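You operate a simulated robot arm through the tools that you are given. There is no shell and no other tool.

The job below is to be done with a simulated robot arm. You get a single attempt, and the scene is never put back.

## Task
Shut off the cooling water and drain its sight glass empty.
Fine: close the blue and red valve levers, blue before draining; close the yellow one again.

Only the result counts: the job must be done as asked and must still hold three seconds after the hand-in. Knocking over, shifting, dropping, spilling or breaking anything else fails it.

## Robot
A 7-joint arm with a two-finger parallel gripper, fixed in place. Base frame: the origin is at the foot of the arm, x ahead of it, y to its left, z up. Units: mm, degrees, N and s.
With the tool pointing down near the work surface it reaches from about 420 to 900 mm from the base axis. Its first joint turns from -143.0 to 143.0 degrees. Payload 3 kg.
The tool frame sits at the grasp point between the pads (the TCP): z along the fingers, y along the line on which they close. The tips reach 30 mm beyond it. Largest opening 94 mm; finger width 28, thickness 10; the body of the gripper, 50 by 96 mm, starts 55 mm behind the TCP.
Orientation is that of the tool frame in the base frame, as a unit quaternion [w, x, y, z]. With the fingers straight down and closing along the base's y, the tool's x points along the base's -x, its y along +y and its z along -z.

## Interface
- The arm moves only by the tool send_rows. Its argument "steps" is a list of rows, each a list of 7 numbers: the finger opening in cm, from 0 to 9.4, then the shift along the tool's x, y, z in cm, then the turn, a rotation vector about the tool's x, y, z in degrees. In form: [[grip, dx, dy, dz, ax, ay, az], ...]. A call has 1 to 20 rows; each row shifts and turns the commanded pose from where the row before left it, along the tool's axes as they then stand. Rows are played at 5 a second. More than 50 mm and 8.6 degrees between two rows, or a gripper value outside its range, and nothing of the call is played. A pose out of reach is approached as far as the arm can. The call stops where the force on the tool passes 40 N (or 10 N more than at its start, if that is more) or the arm is blocked; 0.2 s more then pass. The fingers move at their own pace (about 72 mm/s each) and stop on an object; they squeeze with about 23 N. The grip force told is the motor's: it shows also when the fingers shut on nothing. Time passes only in rows, and 0.2 s behind the last, so rows that do not move let the fingers close. The reply holds the time, the measured pose of the TCP, the force on the tool along the base axes, the opening and the grip force, in the units named above and with some noise, with the torque about the TCP (base axes, N m) and any sound that the robot's microphone picked up.
- Cameras (640 x 400 px; columns grow to the right, rows downward): "scene" is fixed at [52.8, 499.3, 1200.4]; the picture's right is [-0.33, -0.94, 0.00], its down [-0.33, 0.12, -0.94] and it looks along [0.88, -0.31, -0.35] (base axes); focal length 375 px, centre (320, 200). "wrist" rides on the gripper at [76, 14, -103] in the tool frame; the picture's right is [-0.18, 0.98, 0.00], its down [-0.75, -0.14, -0.64] and it looks along [-0.63, -0.12, 0.77] (tool axes); focal length 243 px, centre (320, 200). There is no depth. A picture from a camera that has moved, and an enlarged one, comes with that camera's place and axes in the base frame and with its lens.
- snapshot(camera): a new picture of that camera. No time passes.
- inspect(camera, box): a new picture of the part [left, top, right, bottom] of that camera's present view, enlarged. No time passes.
- finish_job(): hands the job in; it is judged then, once.

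Nothing tells you positions but the pictures and the camera data. Unless the task says otherwise, let go and move clear before handing in.

The tools are called after "Emit:" as a command line: name --pt "numbers of a row" for each row, then --argument value for the rest, lists and objects as JSON in quotes. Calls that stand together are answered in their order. send_rows: Moves the arm, as the interface text tells. Its arguments: {"type":"object","properties":{"steps":{"type":"array","items":{"type":"array","items":{"type":"number"}}}},"required":["steps"]} The other tools are called the same way: snapshot (camera) takes a picture; inspect (camera, box) takes an enlarged picture of a part of a camera's view; finish_job () hands the job in.

At the start:

```text
t: 0.0
position: [605.5, 394.2, 979.8]
ee_rot: [0.0, 0.0, 1.0, 0.0]
wrist_force: [-0.5, 0.1, 0.1]
moment: [-0.01, 0.01, 0.01]
gripper_width: 94.0
finger_force: 0.0
```

scene: 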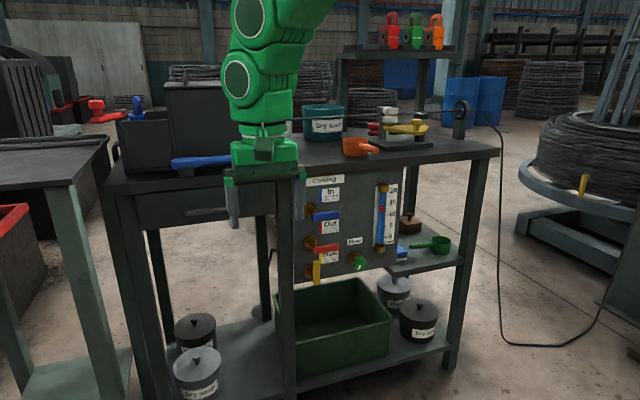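
wrist: 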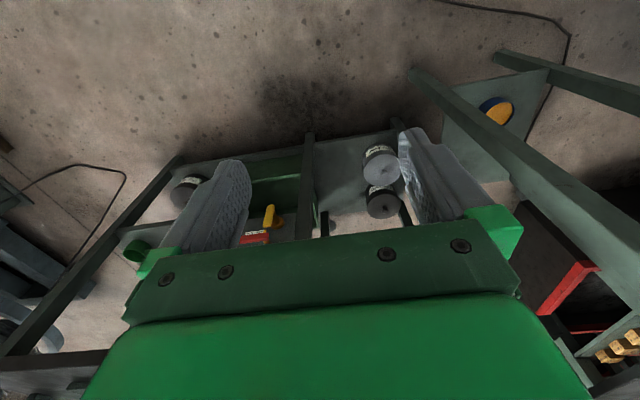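

I see a bench with a panel labelled Cooling, carrying blue, red and yellow levers, a green knob and a sight glass. I'll look closer before moving.

Emit:
inspect --camera "scene" --box '[280, 160, 440, 290]'

Emit:
inspect --camera "scene" --box '[290, 170, 370, 290]'

Emit:
inspect --camera "wrist" --box '[160, 130, 340, 260]'

```text
3.08 times, centred on (360, 225) of scene
camera zoom: at [52.8, 499.3, 1200.4], right [-0.33, -0.94, 0.0], down [-0.33, 0.12, -0.94], along [0.88, -0.31, -0.35], focal length 1154 px, centre (197, 123)
```

zoom: 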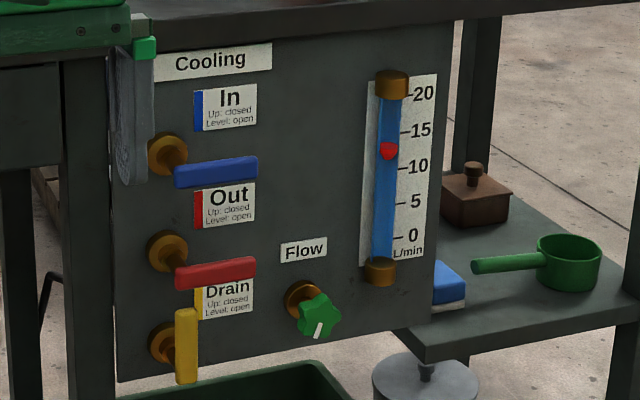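

```text
3.33 times, centred on (330, 230) of scene
camera zoom: at [52.8, 499.3, 1200.4], right [-0.33, -0.94, 0.0], down [-0.33, 0.12, -0.94], along [0.88, -0.31, -0.35], focal length 1250 px, centre (287, 100)
```

zoom: 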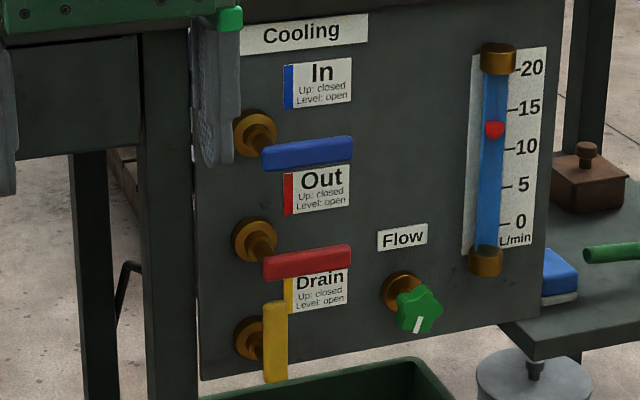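

```text
3.08 times, centred on (250, 195) of wrist
camera zoom: at [529.2, 407.4, 1081.7], right [0.18, 0.98, 0.0], down [0.75, -0.14, 0.64], along [0.63, -0.12, -0.77], focal length 746 px, centre (535, 215)
```

zoom: 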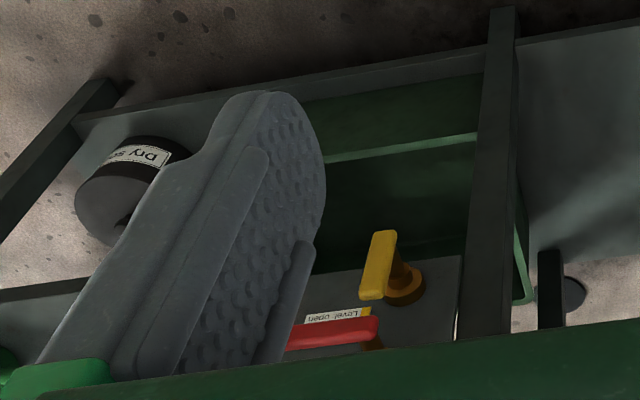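

The panel sits at about x ≈ 965 and faces the robot. The hubs are near y ≈ 210, with blue at z ≈ 810, red at 714 and yellow at 616. Blue and red are level (open) and yellow points up (closed). I'll pitch the tool to point forward while shifting toward the panel's y, then look again.

Emit:
send_rows --pt "9.4 0 -2 0 0 -8.2 0" --pt "9.4 0 -2 0 0 -8.2 0" --pt "9.4 0 -2 0 0 -8.2 0" --pt "9.4 0 -2 0 0 -8.2 0" --pt "9.4 0 -2 0 0 -8.2 0" --pt "9.4 0 -2 0 0 -8.2 0" --pt "9.4 0 -2 0 0 -8.2 0" --pt "9.4 0 -2 0 0 -8.2 0" --pt "9.4 0 -2 0 0 -8.2 0" --pt "9.4 0 -2 0 0 -8.2 0" --pt "9.4 0 -2 0 0 -8 0" --pt "9.4 0 0 0 0 0 0"

Emit:
snapshot --camera "scene"

Emit:
snapshot --camera "wrist"

```text
t: 2.6
position: [606.1, 257.6, 970.3]
ee_rot: [0.564, -0.001, 0.826, 0.004]
wrist_force: [-0.3, -0.6, -0.3]
moment: [-0.01, -0.01, 0.02]
gripper_width: 94.0
finger_force: 0.0
out of reach, approached as far as the arm can: row 8, 9, 10, 11
```

```text
taken
```

scene: 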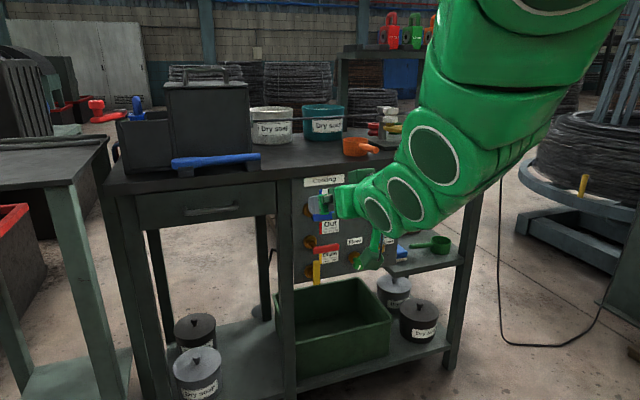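

```text
taken
camera wrist: at [482.1, 270.7, 937.1], right [0.06, 0.98, 0.18], down [-0.32, -0.15, 0.93], along [0.94, -0.11, 0.31], focal length 243 px, centre (320, 200)
```

wrist: 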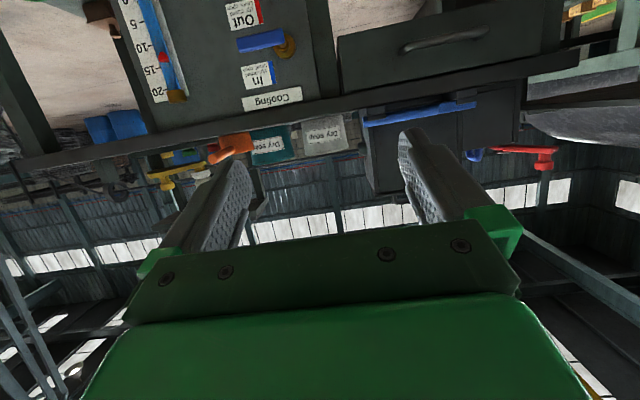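

The arm stopped with the tool about 21° below horizontal, because it was too close in for a fully level pose. I'll play a null row to see whether the commanded pose was reset.

Emit:
send_rows --pt "9.4 0 0 0 0 0 0"

Emit:
inspect --camera "wrist" --box '[110, 0, 340, 144]'

```text
t: 3.0
position: [605.9, 257.6, 970.7]
ee_rot: [0.564, -0.001, 0.826, 0.004]
wrist_force: [-1.2, -0.1, 0.1]
moment: [0.01, -0.01, 0.02]
gripper_width: 94.1
finger_force: 0.1
```

```text
2.78 times, centred on (225, 72) of wrist
camera zoom: at [482.2, 270.7, 937.2], right [0.06, 0.98, 0.18], down [-0.32, -0.15, 0.93], along [0.94, -0.11, 0.31], focal length 674 px, centre (584, 556)
```

zoom: 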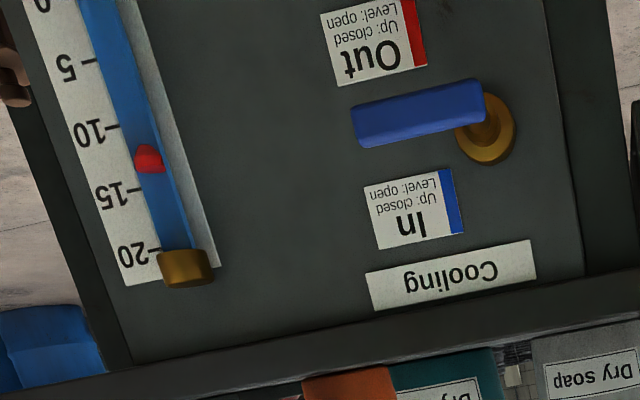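

The command resets to the measured pose, which helps. The blue lever bar comes out at about x ≈ 932, y 132–209, z ≈ 801, with its pivot near y ≈ 202. I'll close the fingers, move forward and down, and level the tool well short of the panel.

Emit:
send_rows --pt "0 0 -1 4 0 0 0" --pt "0 0 -1 4 0 0 0" --pt "0 0 -1 4 0 0 0" --pt "0 0 -1 4 0 0 0" --pt "0 2 -1 3 0 0 0" --pt "0 3 -1 0 0 0 0" --pt "0 3 -1 0 0 0 0" --pt "0 2 -1 0 0 -5.3 0" --pt "0 1 -1 0 0 -5.3 0" --pt "0 0 -1 0 0 -5.3 0" --pt "0 0 0 0 0 -5.4 0" --pt "0 0 0 0 0 0 0"

Emit:
snapshot --camera "scene"

Emit:
snapshot --camera "wrist"

```text
t: 5.6
position: [744.3, 160.7, 797.6]
ee_rot: [0.707, 0.0, 0.707, 0.004]
wrist_force: [0.0, -0.6, -0.5]
moment: [-0.01, -0.03, 0.04]
gripper_width: 0.0
finger_force: 22.9
```

```text
taken
```

scene: 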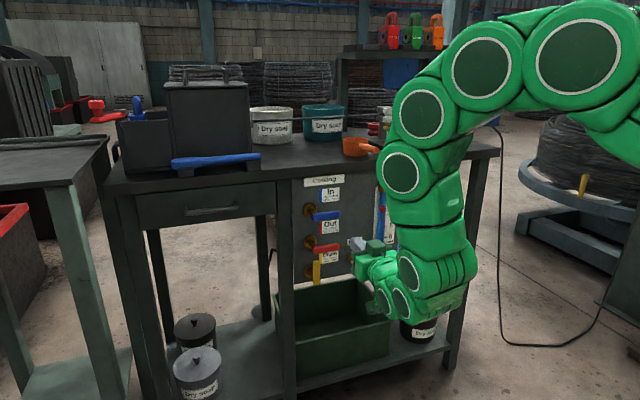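

```text
taken
camera wrist: at [640.4, 173.4, 721.6], right [-0.01, 0.98, 0.19], down [-0.64, -0.15, 0.75], along [0.77, -0.12, 0.63], focal length 243 px, centre (320, 200)
```

wrist: 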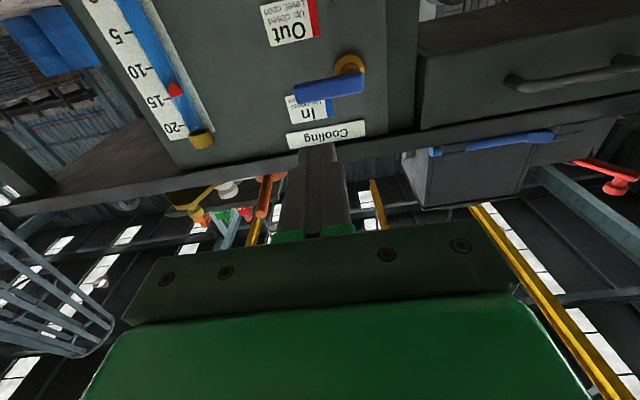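

The tool is now level and the scene view of the levers is clear. I'll zoom in to triangulate more precisely.

Emit:
inspect --camera "wrist" --box '[250, 0, 410, 100]'

Emit:
inspect --camera "scene" --box '[284, 170, 412, 290]'

```text
4.00 times, centred on (330, 50) of wrist
camera zoom: at [640.4, 173.4, 721.6], right [-0.01, 0.98, 0.19], down [-0.64, -0.15, 0.75], along [0.77, -0.12, 0.63], focal length 970 px, centre (280, 800)
```

zoom: 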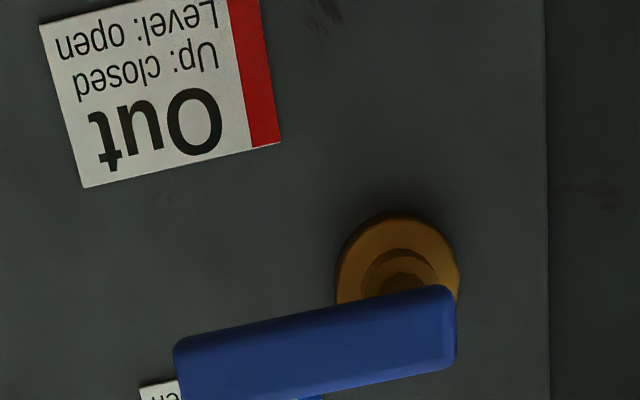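

```text
3.33 times, centred on (348, 230) of scene
camera zoom: at [52.8, 499.3, 1200.4], right [-0.33, -0.94, 0.0], down [-0.33, 0.12, -0.94], along [0.88, -0.31, -0.35], focal length 1250 px, centre (227, 100)
```

zoom: 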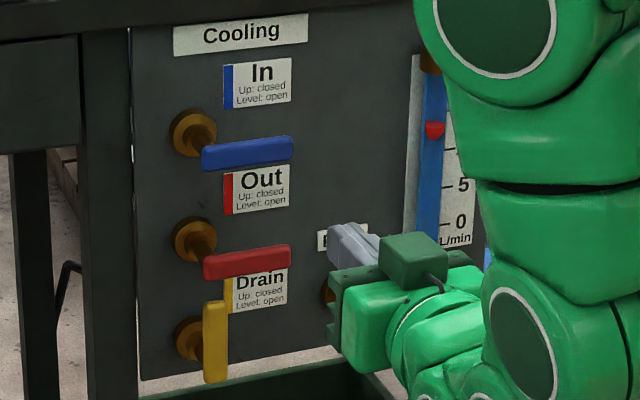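

The blue lever bar is at about x 935, y 131–207, z 801, with its pivot at y ≈ 198 and the panel at x ≈ 997. I'll move the closed fingers in below it, at y ≈ 145.

Emit:
send_rows --pt "0 1.75 -0.8 0 0 0 0" --pt "0 1.75 -0.8 0 0 0 0" --pt "0 0 0 3.6 0 0 0" --pt "0 0 0 3.6 0 0 0" --pt "0 0 0 3.6 0 0 0" --pt "0 0 0 3.6 0 0 0" --pt "0 0 0 2.2 0 0 0" --pt "0 0 0 2.2 0 0 0" --pt "0 0 0 0 0 0 0"

Emit:
inspect --camera "scene" --box '[284, 170, 412, 290]'

Emit:
snapshot --camera "wrist"

```text
t: 7.6
position: [930.4, 145.6, 762.6]
ee_rot: [0.707, 0.0, 0.707, 0.004]
wrist_force: [0.2, -0.1, -0.7]
moment: [0.0, 0.03, -0.02]
gripper_width: 0.0
finger_force: 22.4
```

```text
3.33 times, centred on (348, 230) of scene
camera zoom: at [52.8, 499.3, 1200.4], right [-0.33, -0.94, 0.0], down [-0.33, 0.12, -0.94], along [0.88, -0.31, -0.35], focal length 1250 px, centre (227, 100)
```

zoom: 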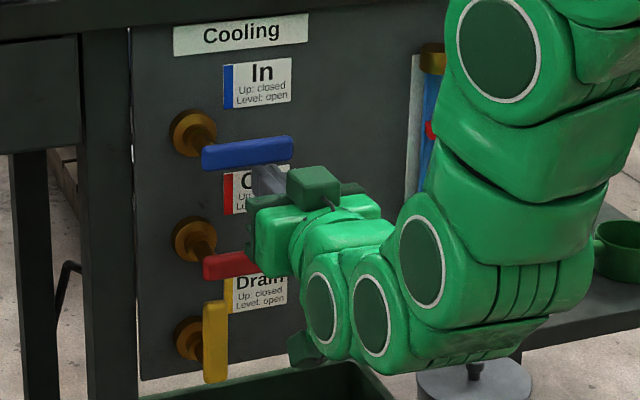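

```text
taken
camera wrist: at [829.1, 159.2, 686.9], right [-0.01, 0.98, 0.19], down [-0.64, -0.15, 0.75], along [0.77, -0.12, 0.63], focal length 243 px, centre (320, 200)
```

wrist: 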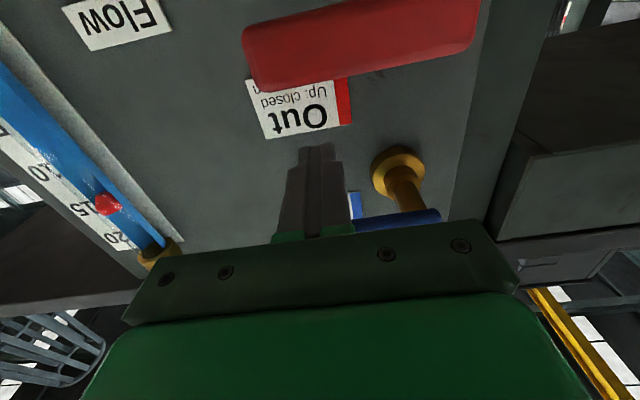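

The fingertips are under the blue lever with about 15 mm of clearance. I'll push it up along its arc in small steps, starting with the first 60°.

Emit:
send_rows --pt "0 -0.82 -0.03 0 0 0 0" --pt "0 -0.82 -0.03 0 0 0 0" --pt "0 -0.62 -0.24 0 0 0 0" --pt "0 -0.62 -0.23 0 0 0 0" --pt "0 -0.72 -0.06 0 0 0 0" --pt "0 -0.72 -0.06 0 0 0 0" --pt "0 -0.76 0.15 0 0 0 0" --pt "0 -0.76 0.15 0 0 0 0" --pt "0 -0.72 0.4 0 0 0 0" --pt "0 -0.72 0.4 0 0 0 0"

Emit:
inspect --camera "scene" --box '[284, 170, 412, 290]'

```text
t: 9.8
position: [932.4, 149.2, 834.0]
ee_rot: [0.707, 0.0, 0.708, 0.005]
wrist_force: [1.3, -0.7, -0.3]
moment: [0.0, -0.01, 0.0]
gripper_width: 0.2
finger_force: 23.2
```

```text
3.33 times, centred on (348, 230) of scene
camera zoom: at [52.8, 499.3, 1200.4], right [-0.33, -0.94, 0.0], down [-0.33, 0.12, -0.94], along [0.88, -0.31, -0.35], focal length 1250 px, centre (227, 100)
```

zoom: 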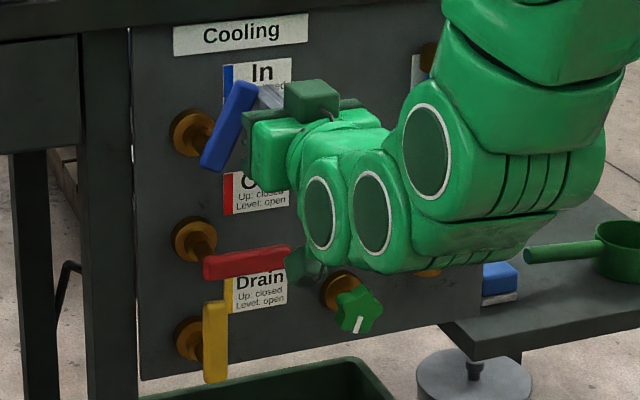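

The blue lever is at about 60° and following well. I'll carry on to vertical.

Emit:
send_rows --pt "0 -0.52 0.72 0 0 0 0" --pt "0 -0.52 0.72 0 0 0 0" --pt "0 -0.2 0.6 0 0 0 0" --pt "0 -0.1 0.6 0 0 0 0" --pt "0 0 0.35 0 0 0 0" --pt "0 0 0 0 0 0 0"

Emit:
inspect --camera "scene" --box '[284, 170, 412, 290]'

Emit:
snapshot --camera "wrist"

```text
t: 11.2
position: [932.1, 174.7, 848.0]
ee_rot: [0.706, 0.004, 0.708, 0.003]
wrist_force: [-1.6, -3.8, 2.4]
moment: [-0.04, 0.01, 0.05]
gripper_width: 0.0
finger_force: 22.9
stopped in row 6: the force on the tool passed its limit at 41 N (the readings are from after the stop); the commanded pose is now the measured one
```

```text
3.33 times, centred on (348, 230) of scene
camera zoom: at [52.8, 499.3, 1200.4], right [-0.33, -0.94, 0.0], down [-0.33, 0.12, -0.94], along [0.88, -0.31, -0.35], focal length 1250 px, centre (227, 100)
```

zoom: 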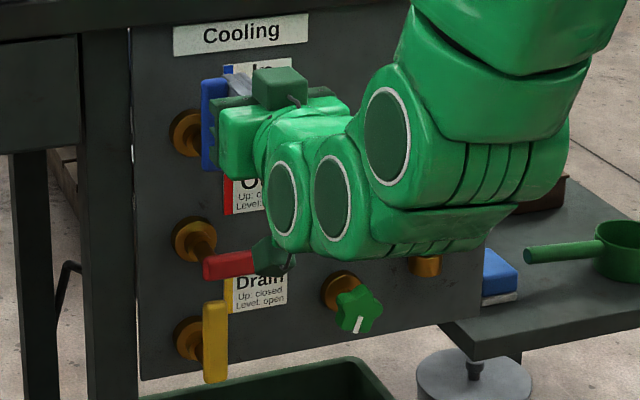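

```text
taken
camera wrist: at [829.2, 188.7, 772.4], right [0.0, 0.98, 0.19], down [-0.64, -0.15, 0.75], along [0.77, -0.12, 0.63], focal length 243 px, centre (320, 200)
```

wrist: 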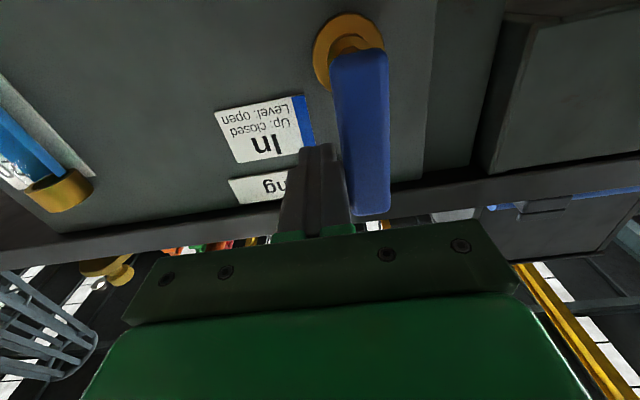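

The blue lever is vertical (closed) and against its stop. I'll back off, retreat, drop below the red lever (pivot z ≈ 701) and move in beneath it.

Emit:
send_rows --pt "0 0 -0.8 0 0 0 0" --pt "0 0 -0.7 -2.5 0 0 0" --pt "0 0 0 -3.5 0 0 0" --pt "0 0 0 -3.5 0 0 0" --pt "0 3.5 -0.5 0 0 0 0" --pt "0 3.5 -0.5 0 0 0 0" --pt "0 3.5 -0.5 0 0 0 0" --pt "0 3.5 0 0 0 0 0" --pt "0 3.5 0 0 0 0 0" --pt "0 1.3 0 0 0 0 0" --pt "0 0 0 0 0 0 0"

Emit:
inspect --camera "scene" --box '[284, 170, 412, 290]'

Emit:
snapshot --camera "wrist"

```text
t: 13.6
position: [835.5, 147.3, 659.0]
ee_rot: [0.706, 0.003, 0.708, 0.003]
wrist_force: [-0.7, 0.7, 0.5]
moment: [-0.03, 0.02, 0.05]
gripper_width: 0.0
finger_force: 22.5
```

```text
3.33 times, centred on (348, 230) of scene
camera zoom: at [52.8, 499.3, 1200.4], right [-0.33, -0.94, 0.0], down [-0.33, 0.12, -0.94], along [0.88, -0.31, -0.35], focal length 1250 px, centre (227, 100)
```

zoom: 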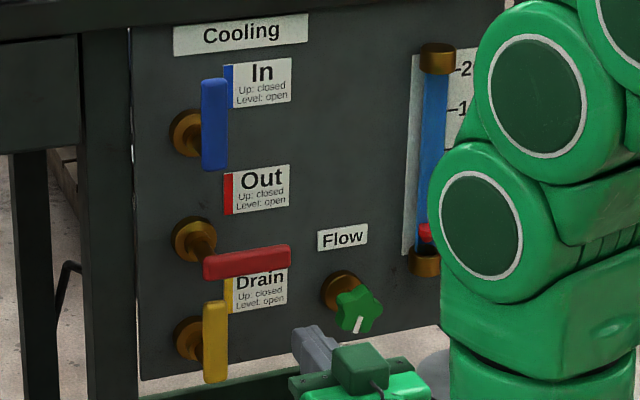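

```text
taken
camera wrist: at [732.8, 160.7, 584.3], right [0.0, 0.98, 0.19], down [-0.64, -0.15, 0.75], along [0.77, -0.12, 0.63], focal length 243 px, centre (320, 200)
```

wrist: 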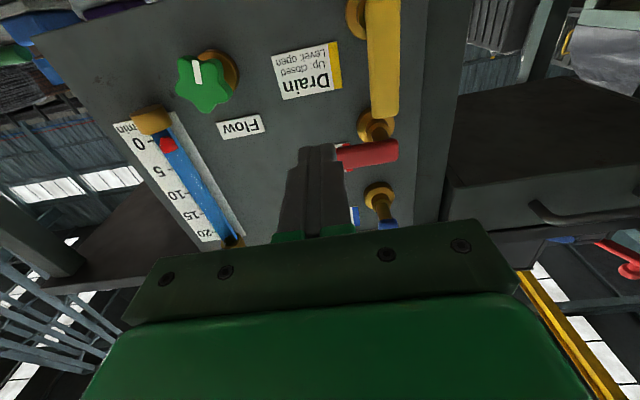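

The flow float has dropped to 0 and the glass is still full, so blue is shut. Next I'll slide in under the red lever and push it up the same arc.

Emit:
send_rows --pt "0 0 0 3.2 0 0 0" --pt "0 0 0 3.2 0 0 0" --pt "0 0 0 3.1 0 0 0" --pt "0 -0.95 -0.12 0 0 0 0" --pt "0 -0.95 -0.11 0 0 0 0" --pt "0 -0.62 -0.24 0 0 0 0" --pt "0 -0.62 -0.23 0 0 0 0" --pt "0 -0.72 -0.06 0 0 0 0" --pt "0 -0.72 -0.06 0 0 0 0" --pt "0 -0.76 0.15 0 0 0 0" --pt "0 -0.76 0.15 0 0 0 0" --pt "0 -0.72 0.4 0 0 0 0" --pt "0 -0.72 0.4 0 0 0 0" --pt "0 -0.5 0.7 0 0 0 0" --pt "0 -0.5 0.7 0 0 0 0" --pt "0 -0.2 0.5 0 0 0 0" --pt "0 -0.1 0.4 0 0 0 0" --pt "0 0 0 0 0 0 0"

Emit:
inspect --camera "scene" --box '[284, 170, 412, 290]'

Emit:
snapshot --camera "wrist"

```text
t: 17.4
position: [933.1, 172.4, 747.7]
ee_rot: [0.706, 0.003, 0.708, 0.003]
wrist_force: [-0.2, -0.9, -0.5]
moment: [-0.03, 0.0, -0.05]
gripper_width: 0.0
finger_force: 22.9
```

```text
3.33 times, centred on (348, 230) of scene
camera zoom: at [52.8, 499.3, 1200.4], right [-0.33, -0.94, 0.0], down [-0.33, 0.12, -0.94], along [0.88, -0.31, -0.35], focal length 1250 px, centre (227, 100)
```

zoom: 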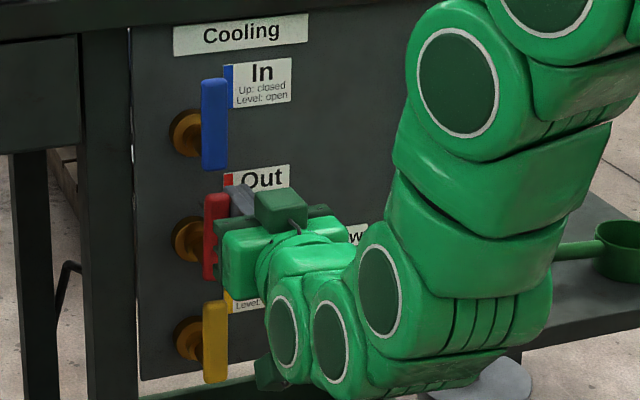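

```text
taken
camera wrist: at [828.9, 186.2, 672.6], right [0.0, 0.98, 0.19], down [-0.64, -0.15, 0.75], along [0.77, -0.12, 0.63], focal length 243 px, centre (320, 200)
```

wrist: 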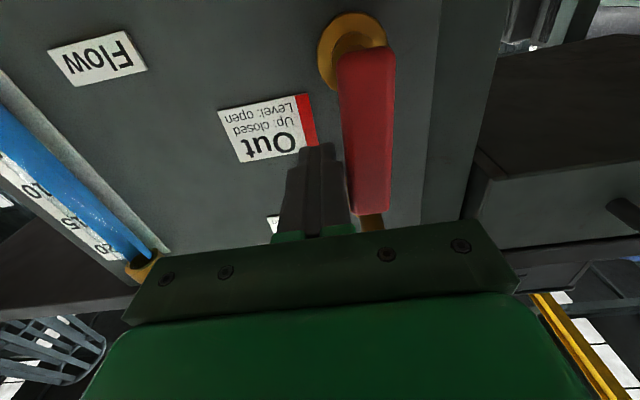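

Red is nearly vertical. I'll push a little further until it meets its stop, as blue did.

Emit:
send_rows --pt "0 0 0.3 0 0 0 0" --pt "0 0 0.25 0 0 0 0" --pt "0 0 0 0 0 0 0"

Emit:
inspect --camera "scene" --box '[284, 170, 412, 290]'

```text
t: 18.2
position: [932.1, 174.0, 747.9]
ee_rot: [0.706, 0.005, 0.708, 0.001]
wrist_force: [0.5, -20.4, 2.9]
moment: [-0.23, 0.0, 0.19]
gripper_width: 0.0
finger_force: 22.6
```

```text
3.33 times, centred on (348, 230) of scene
camera zoom: at [52.8, 499.3, 1200.4], right [-0.33, -0.94, 0.0], down [-0.33, 0.12, -0.94], along [0.88, -0.31, -0.35], focal length 1250 px, centre (227, 100)
```

zoom: 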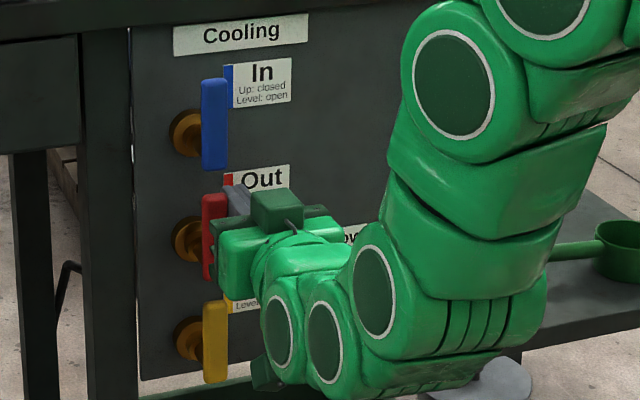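

Red is closed against its stop. Yellow spans z ≈ 586–667 at y ≈ 197. I'll retreat and come in on its left side at y ≈ 232, z ≈ 646, so I can push it right and down to level.

Emit:
send_rows --pt "0 0 -0.8 0 0 0 0" --pt "0 0 -0.2 -2.5 0 0 0" --pt "0 0 0 -3.7 0 0 0" --pt "0 0 0 -3.8 0 0 0" --pt "0 3.4 2.27 0 0 0 0" --pt "0 3.4 2.27 0 0 0 0" --pt "0 3.4 2.26 0 0 0 0" --pt "0 0 0 3 0 0 0" --pt "0 0 0 0 0 0 0"

Emit:
inspect --camera "scene" --box '[284, 170, 412, 290]'

Emit:
snapshot --camera "wrist"

Emit:
snapshot --camera "scene"

```text
t: 20.2
position: [861.7, 235.0, 646.2]
ee_rot: [0.706, 0.003, 0.708, 0.003]
wrist_force: [0.7, 0.2, 0.1]
moment: [-0.01, 0.03, -0.01]
gripper_width: 0.1
finger_force: 22.8
```

```text
3.33 times, centred on (348, 230) of scene
camera zoom: at [52.8, 499.3, 1200.4], right [-0.33, -0.94, 0.0], down [-0.33, 0.12, -0.94], along [0.88, -0.31, -0.35], focal length 1250 px, centre (227, 100)
```

zoom: 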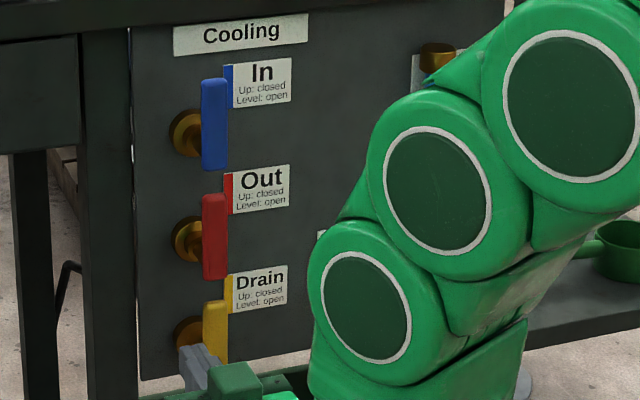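

```text
taken
camera wrist: at [758.4, 248.8, 570.8], right [0.0, 0.98, 0.19], down [-0.64, -0.15, 0.75], along [0.77, -0.12, 0.63], focal length 243 px, centre (320, 200)
```

wrist: 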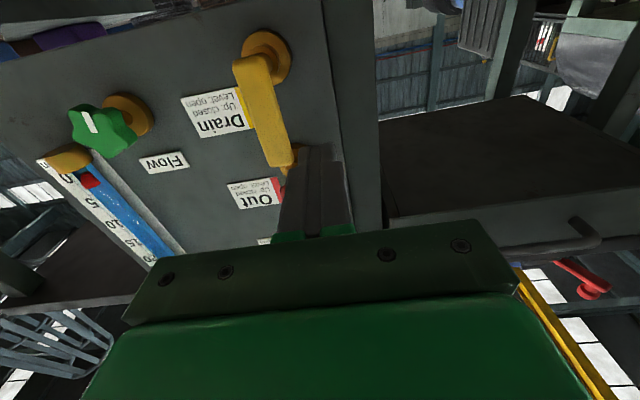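

```text
taken
```

scene: 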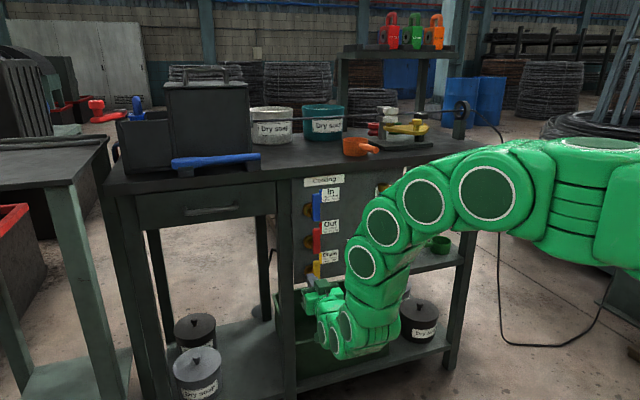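

The fingers line up in the gap left of the yellow lever. I'll move in to depth.

Emit:
send_rows --pt "0 0 0 2.5 0 0 0" --pt "0 0 0 2.5 0 0 0" --pt "0 0 0 1.9 0 0 0" --pt "0 0 0 0 0 0 0"

Emit:
inspect --camera "scene" --box '[284, 170, 412, 290]'

Emit:
snapshot --camera "wrist"

```text
t: 21.2
position: [929.9, 236.3, 646.2]
ee_rot: [0.706, 0.003, 0.708, 0.002]
wrist_force: [0.5, 0.5, 1.0]
moment: [-0.02, -0.01, -0.03]
gripper_width: 0.0
finger_force: 23.0
```

```text
3.33 times, centred on (348, 230) of scene
camera zoom: at [52.8, 499.3, 1200.4], right [-0.33, -0.94, 0.0], down [-0.33, 0.12, -0.94], along [0.88, -0.31, -0.35], focal length 1250 px, centre (227, 100)
```

zoom: 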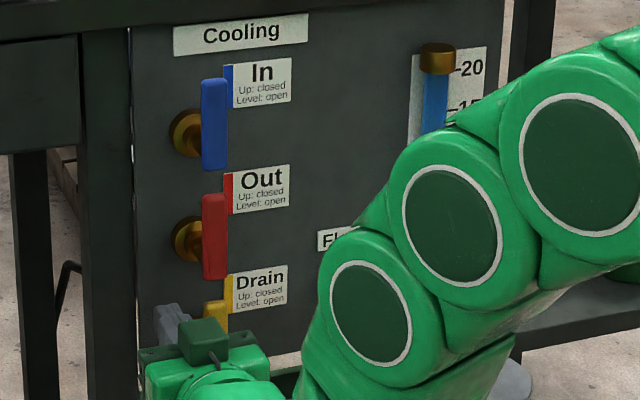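

```text
taken
camera wrist: at [827.2, 250.1, 570.8], right [0.0, 0.98, 0.19], down [-0.64, -0.15, 0.75], along [0.77, -0.12, 0.63], focal length 243 px, centre (320, 200)
```

wrist: 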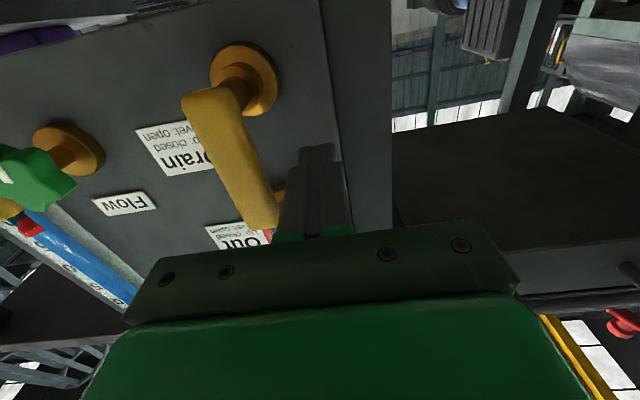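

The fingers are left of the yellow lever and at its depth. I'll push it right and down along the arc to level, to open the drain.

Emit:
send_rows --pt "0 0 -1 0 0 0 0" --pt "0 0 -0.98 0 0 0 0" --pt "0 -0.21 -0.5 0 0 0 0" --pt "0 -0.22 -0.49 0 0 0 0" --pt "0 -0.1 -0.59 0 0 0 0" --pt "0 -0.09 -0.59 0 0 0 0" --pt "0 0.08 -0.65 0 0 0 0" --pt "0 0.08 -0.65 0 0 0 0" --pt "0 0.28 -0.66 0 0 0 0" --pt "0 0.28 -0.65 0 0 0 0" --pt "0 0.5 -0.58 0 0 0 0" --pt "0 0.49 -0.57 0 0 0 0" --pt "0 0.68 -0.41 0 0 0 0" --pt "0 0.68 -0.41 0 0 0 0" --pt "0 0 0 0 0 0 0"

Emit:
inspect --camera "scene" --box '[284, 170, 412, 290]'

Emit:
snapshot --camera "wrist"

```text
t: 24.4
position: [932.2, 149.6, 624.2]
ee_rot: [0.709, 0.003, 0.705, 0.004]
wrist_force: [1.7, 8.5, 28.7]
moment: [-0.04, 0.18, -0.06]
gripper_width: 0.1
finger_force: 22.6
```

```text
3.33 times, centred on (348, 230) of scene
camera zoom: at [52.8, 499.3, 1200.4], right [-0.33, -0.94, 0.0], down [-0.33, 0.12, -0.94], along [0.88, -0.31, -0.35], focal length 1250 px, centre (227, 100)
```

zoom: 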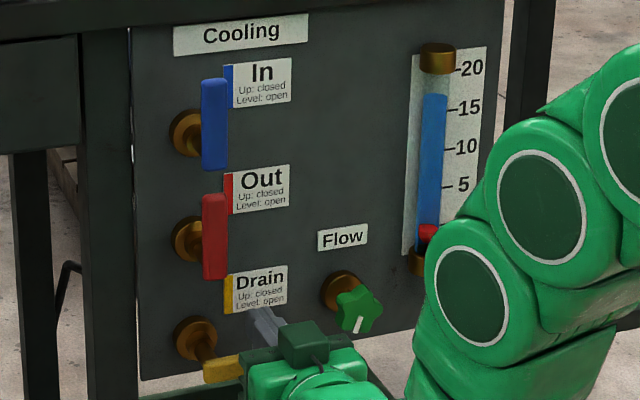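

```text
taken
camera wrist: at [829.6, 164.7, 549.3], right [0.0, 0.98, 0.19], down [-0.65, -0.15, 0.75], along [0.76, -0.12, 0.63], focal length 243 px, centre (320, 200)
```

wrist: 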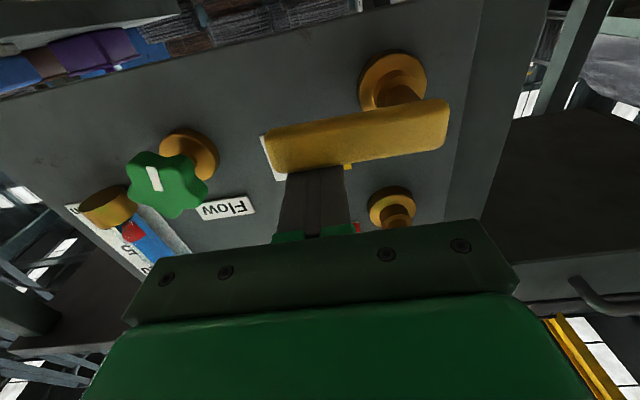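

The drain is open and the level is falling. I'll lift off, retreat and drop below the yellow lever while the glass empties.

Emit:
send_rows --pt "0 -0.8 0 0 0 0 0" --pt "0 -0.2 0 -2.5 0 0 0" --pt "0 0 0 -3.5 0 0 0" --pt "0 0 0 -3.5 0 0 0" --pt "0 2.6 -0.1 0 0 0 0" --pt "0 2.6 -0.1 0 0 0 0" --pt "0 2.6 0 0 0 0 0" --pt "0 0 0 0 0 0 0"

Emit:
inspect --camera "scene" --box '[284, 170, 412, 290]'

Emit:
snapshot --camera "scene"

Emit:
snapshot --camera "wrist"

```text
t: 26.2
position: [836.1, 148.8, 554.4]
ee_rot: [0.706, 0.004, 0.708, 0.003]
wrist_force: [-0.1, -0.7, -0.1]
moment: [0.01, -0.02, 0.0]
gripper_width: 0.0
finger_force: 22.3
```

```text
3.33 times, centred on (348, 230) of scene
camera zoom: at [52.8, 499.3, 1200.4], right [-0.33, -0.94, 0.0], down [-0.33, 0.12, -0.94], along [0.88, -0.31, -0.35], focal length 1250 px, centre (227, 100)
```

zoom: 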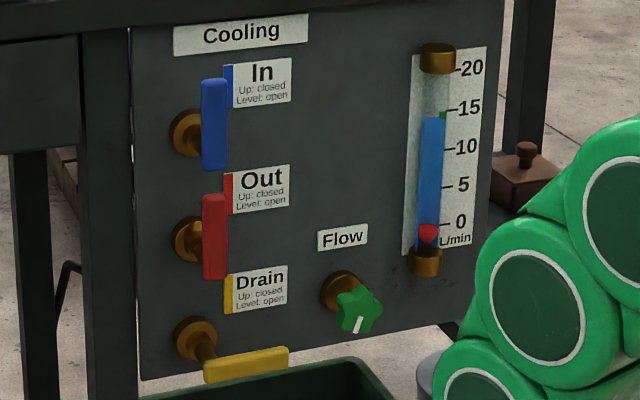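

```text
taken
```

scene: 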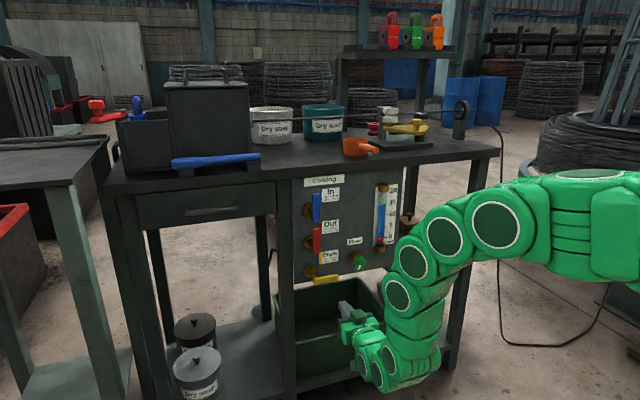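

```text
taken
camera wrist: at [732.8, 161.5, 478.4], right [0.0, 0.98, 0.19], down [-0.64, -0.15, 0.75], along [0.77, -0.12, 0.63], focal length 243 px, centre (320, 200)
```

wrist: 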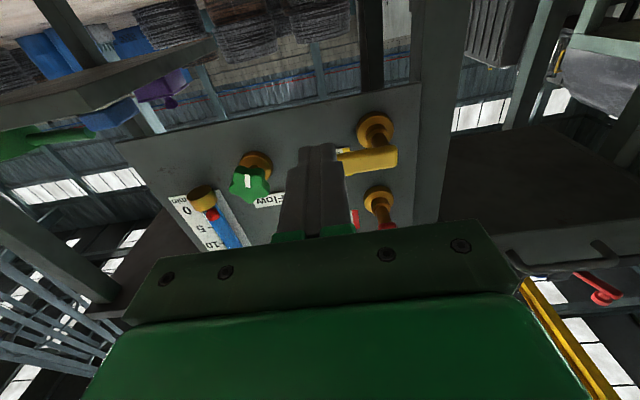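

The glass is draining at roughly 1.5 marks a second. I'll hold still and wait for it to empty.

Emit:
send_rows --pt "0 0 0 0 0 0 0" --pt "0 0 0 0 0 0 0" --pt "0 0 0 0 0 0 0" --pt "0 0 0 0 0 0 0" --pt "0 0 0 0 0 0 0" --pt "0 0 0 0 0 0 0" --pt "0 0 0 0 0 0 0" --pt "0 0 0 0 0 0 0" --pt "0 0 0 0 0 0 0" --pt "0 0 0 0 0 0 0" --pt "0 0 0 0 0 0 0" --pt "0 0 0 0 0 0 0" --pt "0 0 0 0 0 0 0" --pt "0 0 0 0 0 0 0" --pt "0 0 0 0 0 0 0" --pt "0 0 0 0 0 0 0" --pt "0 0 0 0 0 0 0" --pt "0 0 0 0 0 0 0" --pt "0 0 0 0 0 0 0" --pt "0 0 0 0 0 0 0"

Emit:
send_rows --pt "0 0 0 0 0 0 0" --pt "0 0 0 0 0 0 0" --pt "0 0 0 0 0 0 0" --pt "0 0 0 0 0 0 0" --pt "0 0 0 0 0 0 0" --pt "0 0 0 0 0 0 0" --pt "0 0 0 0 0 0 0" --pt "0 0 0 0 0 0 0" --pt "0 0 0 0 0 0 0" --pt "0 0 0 0 0 0 0" --pt "0 0 0 0 0 0 0" --pt "0 0 0 0 0 0 0" --pt "0 0 0 0 0 0 0" --pt "0 0 0 0 0 0 0" --pt "0 0 0 0 0 0 0" --pt "0 0 0 0 0 0 0" --pt "0 0 0 0 0 0 0" --pt "0 0 0 0 0 0 0" --pt "0 0 0 0 0 0 0" --pt "0 0 0 0 0 0 0"

Emit:
inspect --camera "scene" --box '[284, 170, 412, 290]'

```text
t: 30.4
position: [835.5, 147.7, 555.0]
ee_rot: [0.706, 0.003, 0.708, 0.004]
wrist_force: [0.1, -0.1, 0.0]
moment: [0.0, -0.02, 0.01]
gripper_width: 0.2
finger_force: 23.3
```

```text
t: 34.6
position: [836.2, 147.2, 553.8]
ee_rot: [0.706, 0.003, 0.708, 0.003]
wrist_force: [0.0, 0.2, -1.2]
moment: [-0.04, -0.05, -0.01]
gripper_width: 0.0
finger_force: 23.1
```

```text
3.33 times, centred on (348, 230) of scene
camera zoom: at [52.8, 499.3, 1200.4], right [-0.33, -0.94, 0.0], down [-0.33, 0.12, -0.94], along [0.88, -0.31, -0.35], focal length 1250 px, centre (227, 100)
```

zoom: 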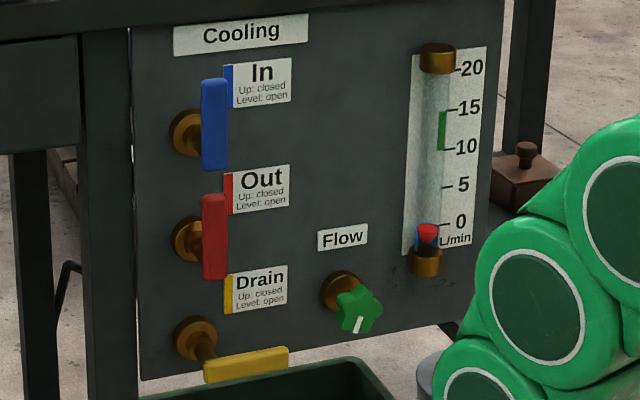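

A bit of water is still left around the float, so I'll wait a few more seconds.

Emit:
send_rows --pt "0 0 0 0 0 0 0" --pt "0 0 0 0 0 0 0" --pt "0 0 0 0 0 0 0" --pt "0 0 0 0 0 0 0" --pt "0 0 0 0 0 0 0" --pt "0 0 0 0 0 0 0" --pt "0 0 0 0 0 0 0" --pt "0 0 0 0 0 0 0" --pt "0 0 0 0 0 0 0" --pt "0 0 0 0 0 0 0" --pt "0 0 0 0 0 0 0" --pt "0 0 0 0 0 0 0" --pt "0 0 0 0 0 0 0" --pt "0 0 0 0 0 0 0" --pt "0 0 0 0 0 0 0" --pt "0 0 0 0 0 0 0" --pt "0 0 0 0 0 0 0" --pt "0 0 0 0 0 0 0" --pt "0 0 0 0 0 0 0" --pt "0 0 0 0 0 0 0"

Emit:
inspect --camera "scene" --box '[350, 170, 398, 260]'

```text
t: 38.8
position: [835.7, 146.6, 554.2]
ee_rot: [0.706, 0.003, 0.708, 0.003]
wrist_force: [0.3, 0.1, 0.1]
moment: [-0.02, -0.01, 0.01]
gripper_width: 0.0
finger_force: 22.8
```

```text
4.44 times, centred on (374, 215) of scene
camera zoom: at [52.8, 499.3, 1200.4], right [-0.33, -0.94, 0.0], down [-0.33, 0.12, -0.94], along [0.88, -0.31, -0.35], focal length 1667 px, centre (80, 133)
```

zoom: 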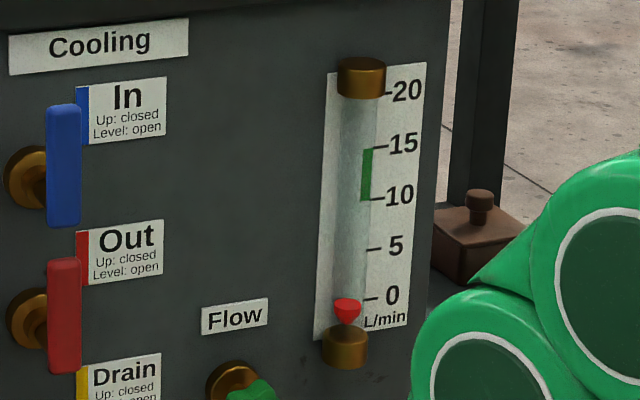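

The glass is empty, with the float resting at the bottom. Now I'll move under the yellow lever and push it back up to closed.

Emit:
send_rows --pt "0 0 0 3.2 0 0 0" --pt "0 0 0 3.2 0 0 0" --pt "0 0 0 3.1 0 0 0" --pt "0 -1.0 -0.1 0 0 0 0" --pt "0 -1.0 -0.1 0 0 0 0" --pt "0 -0.62 -0.22 0 0 0 0" --pt "0 -0.62 -0.21 0 0 0 0" --pt "0 -0.72 -0.06 0 0 0 0" --pt "0 -0.72 -0.06 0 0 0 0" --pt "0 -0.76 0.15 0 0 0 0" --pt "0 -0.76 0.15 0 0 0 0" --pt "0 -0.72 0.4 0 0 0 0" --pt "0 -0.72 0.4 0 0 0 0" --pt "0 -0.5 0.7 0 0 0 0" --pt "0 -0.5 0.7 0 0 0 0" --pt "0 -0.2 0.5 0 0 0 0" --pt "0 -0.1 0.4 0 0 0 0" --pt "0 0 0 0 0 0 0"

Emit:
inspect --camera "scene" --box '[284, 170, 412, 290]'

Emit:
snapshot --camera "wrist"

```text
t: 42.6
position: [930.8, 174.4, 642.3]
ee_rot: [0.706, 0.004, 0.708, 0.002]
wrist_force: [0.3, 0.4, -0.3]
moment: [-0.02, 0.02, 0.01]
gripper_width: 0.0
finger_force: 23.2
```

```text
3.33 times, centred on (348, 230) of scene
camera zoom: at [52.8, 499.3, 1200.4], right [-0.33, -0.94, 0.0], down [-0.33, 0.12, -0.94], along [0.88, -0.31, -0.35], focal length 1250 px, centre (227, 100)
```

zoom: 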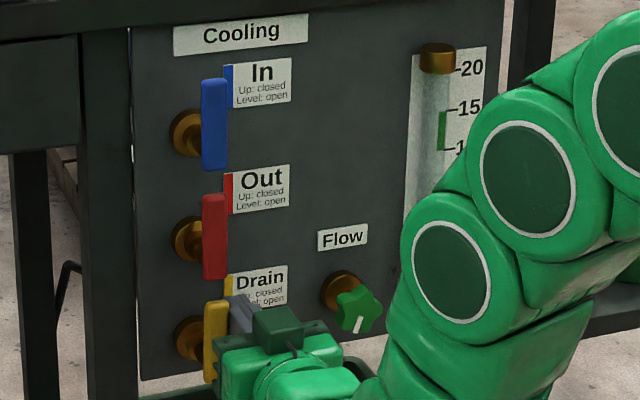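

```text
taken
camera wrist: at [827.7, 187.4, 567.9], right [0.0, 0.98, 0.19], down [-0.64, -0.15, 0.75], along [0.77, -0.12, 0.63], focal length 243 px, centre (320, 200)
```

wrist: 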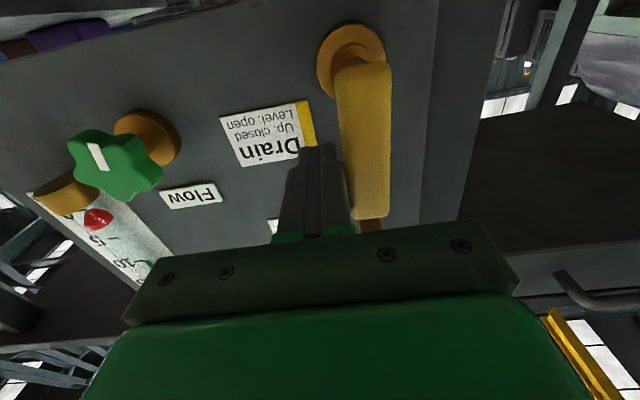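

Yellow is nearly vertical. I'll push gently against its stop and then check.

Emit:
send_rows --pt "0 0 0.25 0 0 0 0" --pt "0 0 0.2 0 0 0 0" --pt "0 0 0 0 0 0 0"

```text
t: 43.4
position: [931.2, 174.4, 643.5]
ee_rot: [0.706, 0.004, 0.708, 0.001]
wrist_force: [0.1, -22.8, 1.1]
moment: [-0.37, -0.01, 0.17]
gripper_width: 0.0
finger_force: 23.3
```

The lever is at its stop, with about 23 N reaction. I'll back away and retreat clear for a final look.

Emit:
send_rows --pt "0 0 -0.8 0 0 0 0" --pt "0 0 -0.7 -2.5 0 0 0" --pt "0 0 0 -3.7 0 0 0" --pt "0 0 0 -3.7 0 0 0" --pt "0 0 -3 -3.5 0 0 0" --pt "0 0 -3 -3.5 0 0 0" --pt "0 0 0 0 0 0 0" --pt "0 0 0 0 0 0 0"

Emit:
inspect --camera "scene" --box '[284, 170, 412, 290]'

Emit:
snapshot --camera "scene"

Emit:
snapshot --camera "wrist"

```text
t: 45.2
position: [762.1, 101.6, 642.8]
ee_rot: [0.706, 0.003, 0.708, 0.003]
wrist_force: [-0.3, 0.3, 0.1]
moment: [0.05, 0.02, 0.02]
gripper_width: 0.0
finger_force: 23.0
```

```text
3.33 times, centred on (348, 230) of scene
camera zoom: at [52.8, 499.3, 1200.4], right [-0.33, -0.94, 0.0], down [-0.33, 0.12, -0.94], along [0.88, -0.31, -0.35], focal length 1250 px, centre (227, 100)
```

zoom: 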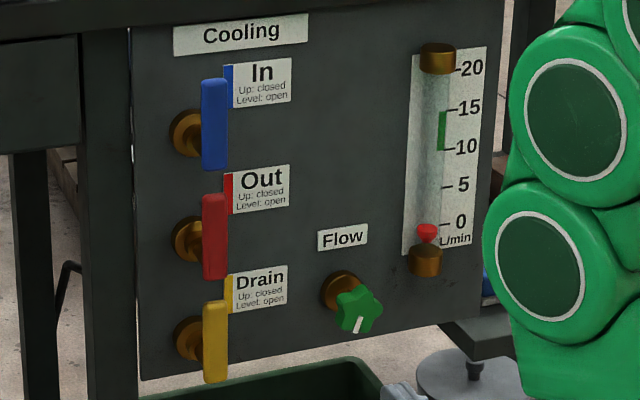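

```text
taken
```

scene: 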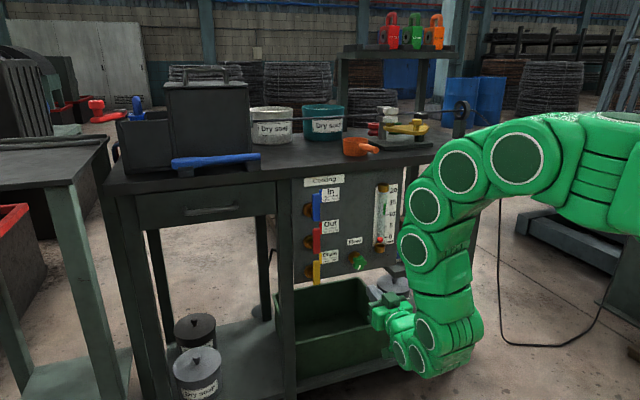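

```text
taken
camera wrist: at [659.0, 116.3, 566.9], right [0.0, 0.98, 0.19], down [-0.64, -0.15, 0.75], along [0.77, -0.12, 0.63], focal length 243 px, centre (320, 200)
```

wrist: 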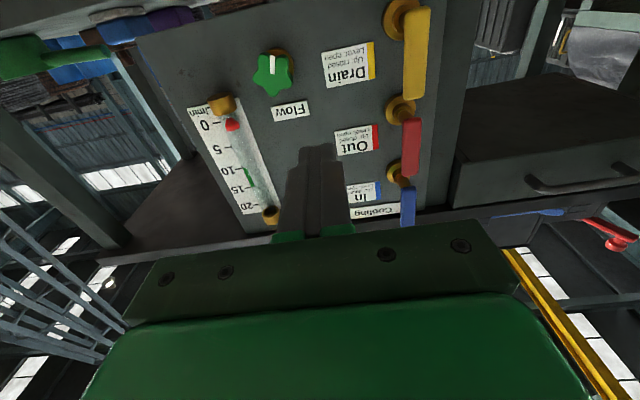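

All three levers are up (closed), the sight glass is empty with its float at the bottom, and nothing else looks disturbed. The arm is clear, so I'm handing in.

Emit:
finish_job

```text
The job is handed in.
```

The cooling water is shut off and its sight glass is drained empty. I've handed the job in, but no result has come back yet.

- **Blue (In):** I closed this first, before any draining. It's up against its stop, and the flow reading fell to 0.
- **Red (Out):** I closed this second, also up against its stop.
- **Yellow (Drain):** I opened this until the glass was empty and the float sat at the bottom, then closed it again against its stop.

I left the green flow knob alone. The last pictures show nothing else moved, and the arm is clear of the panel.
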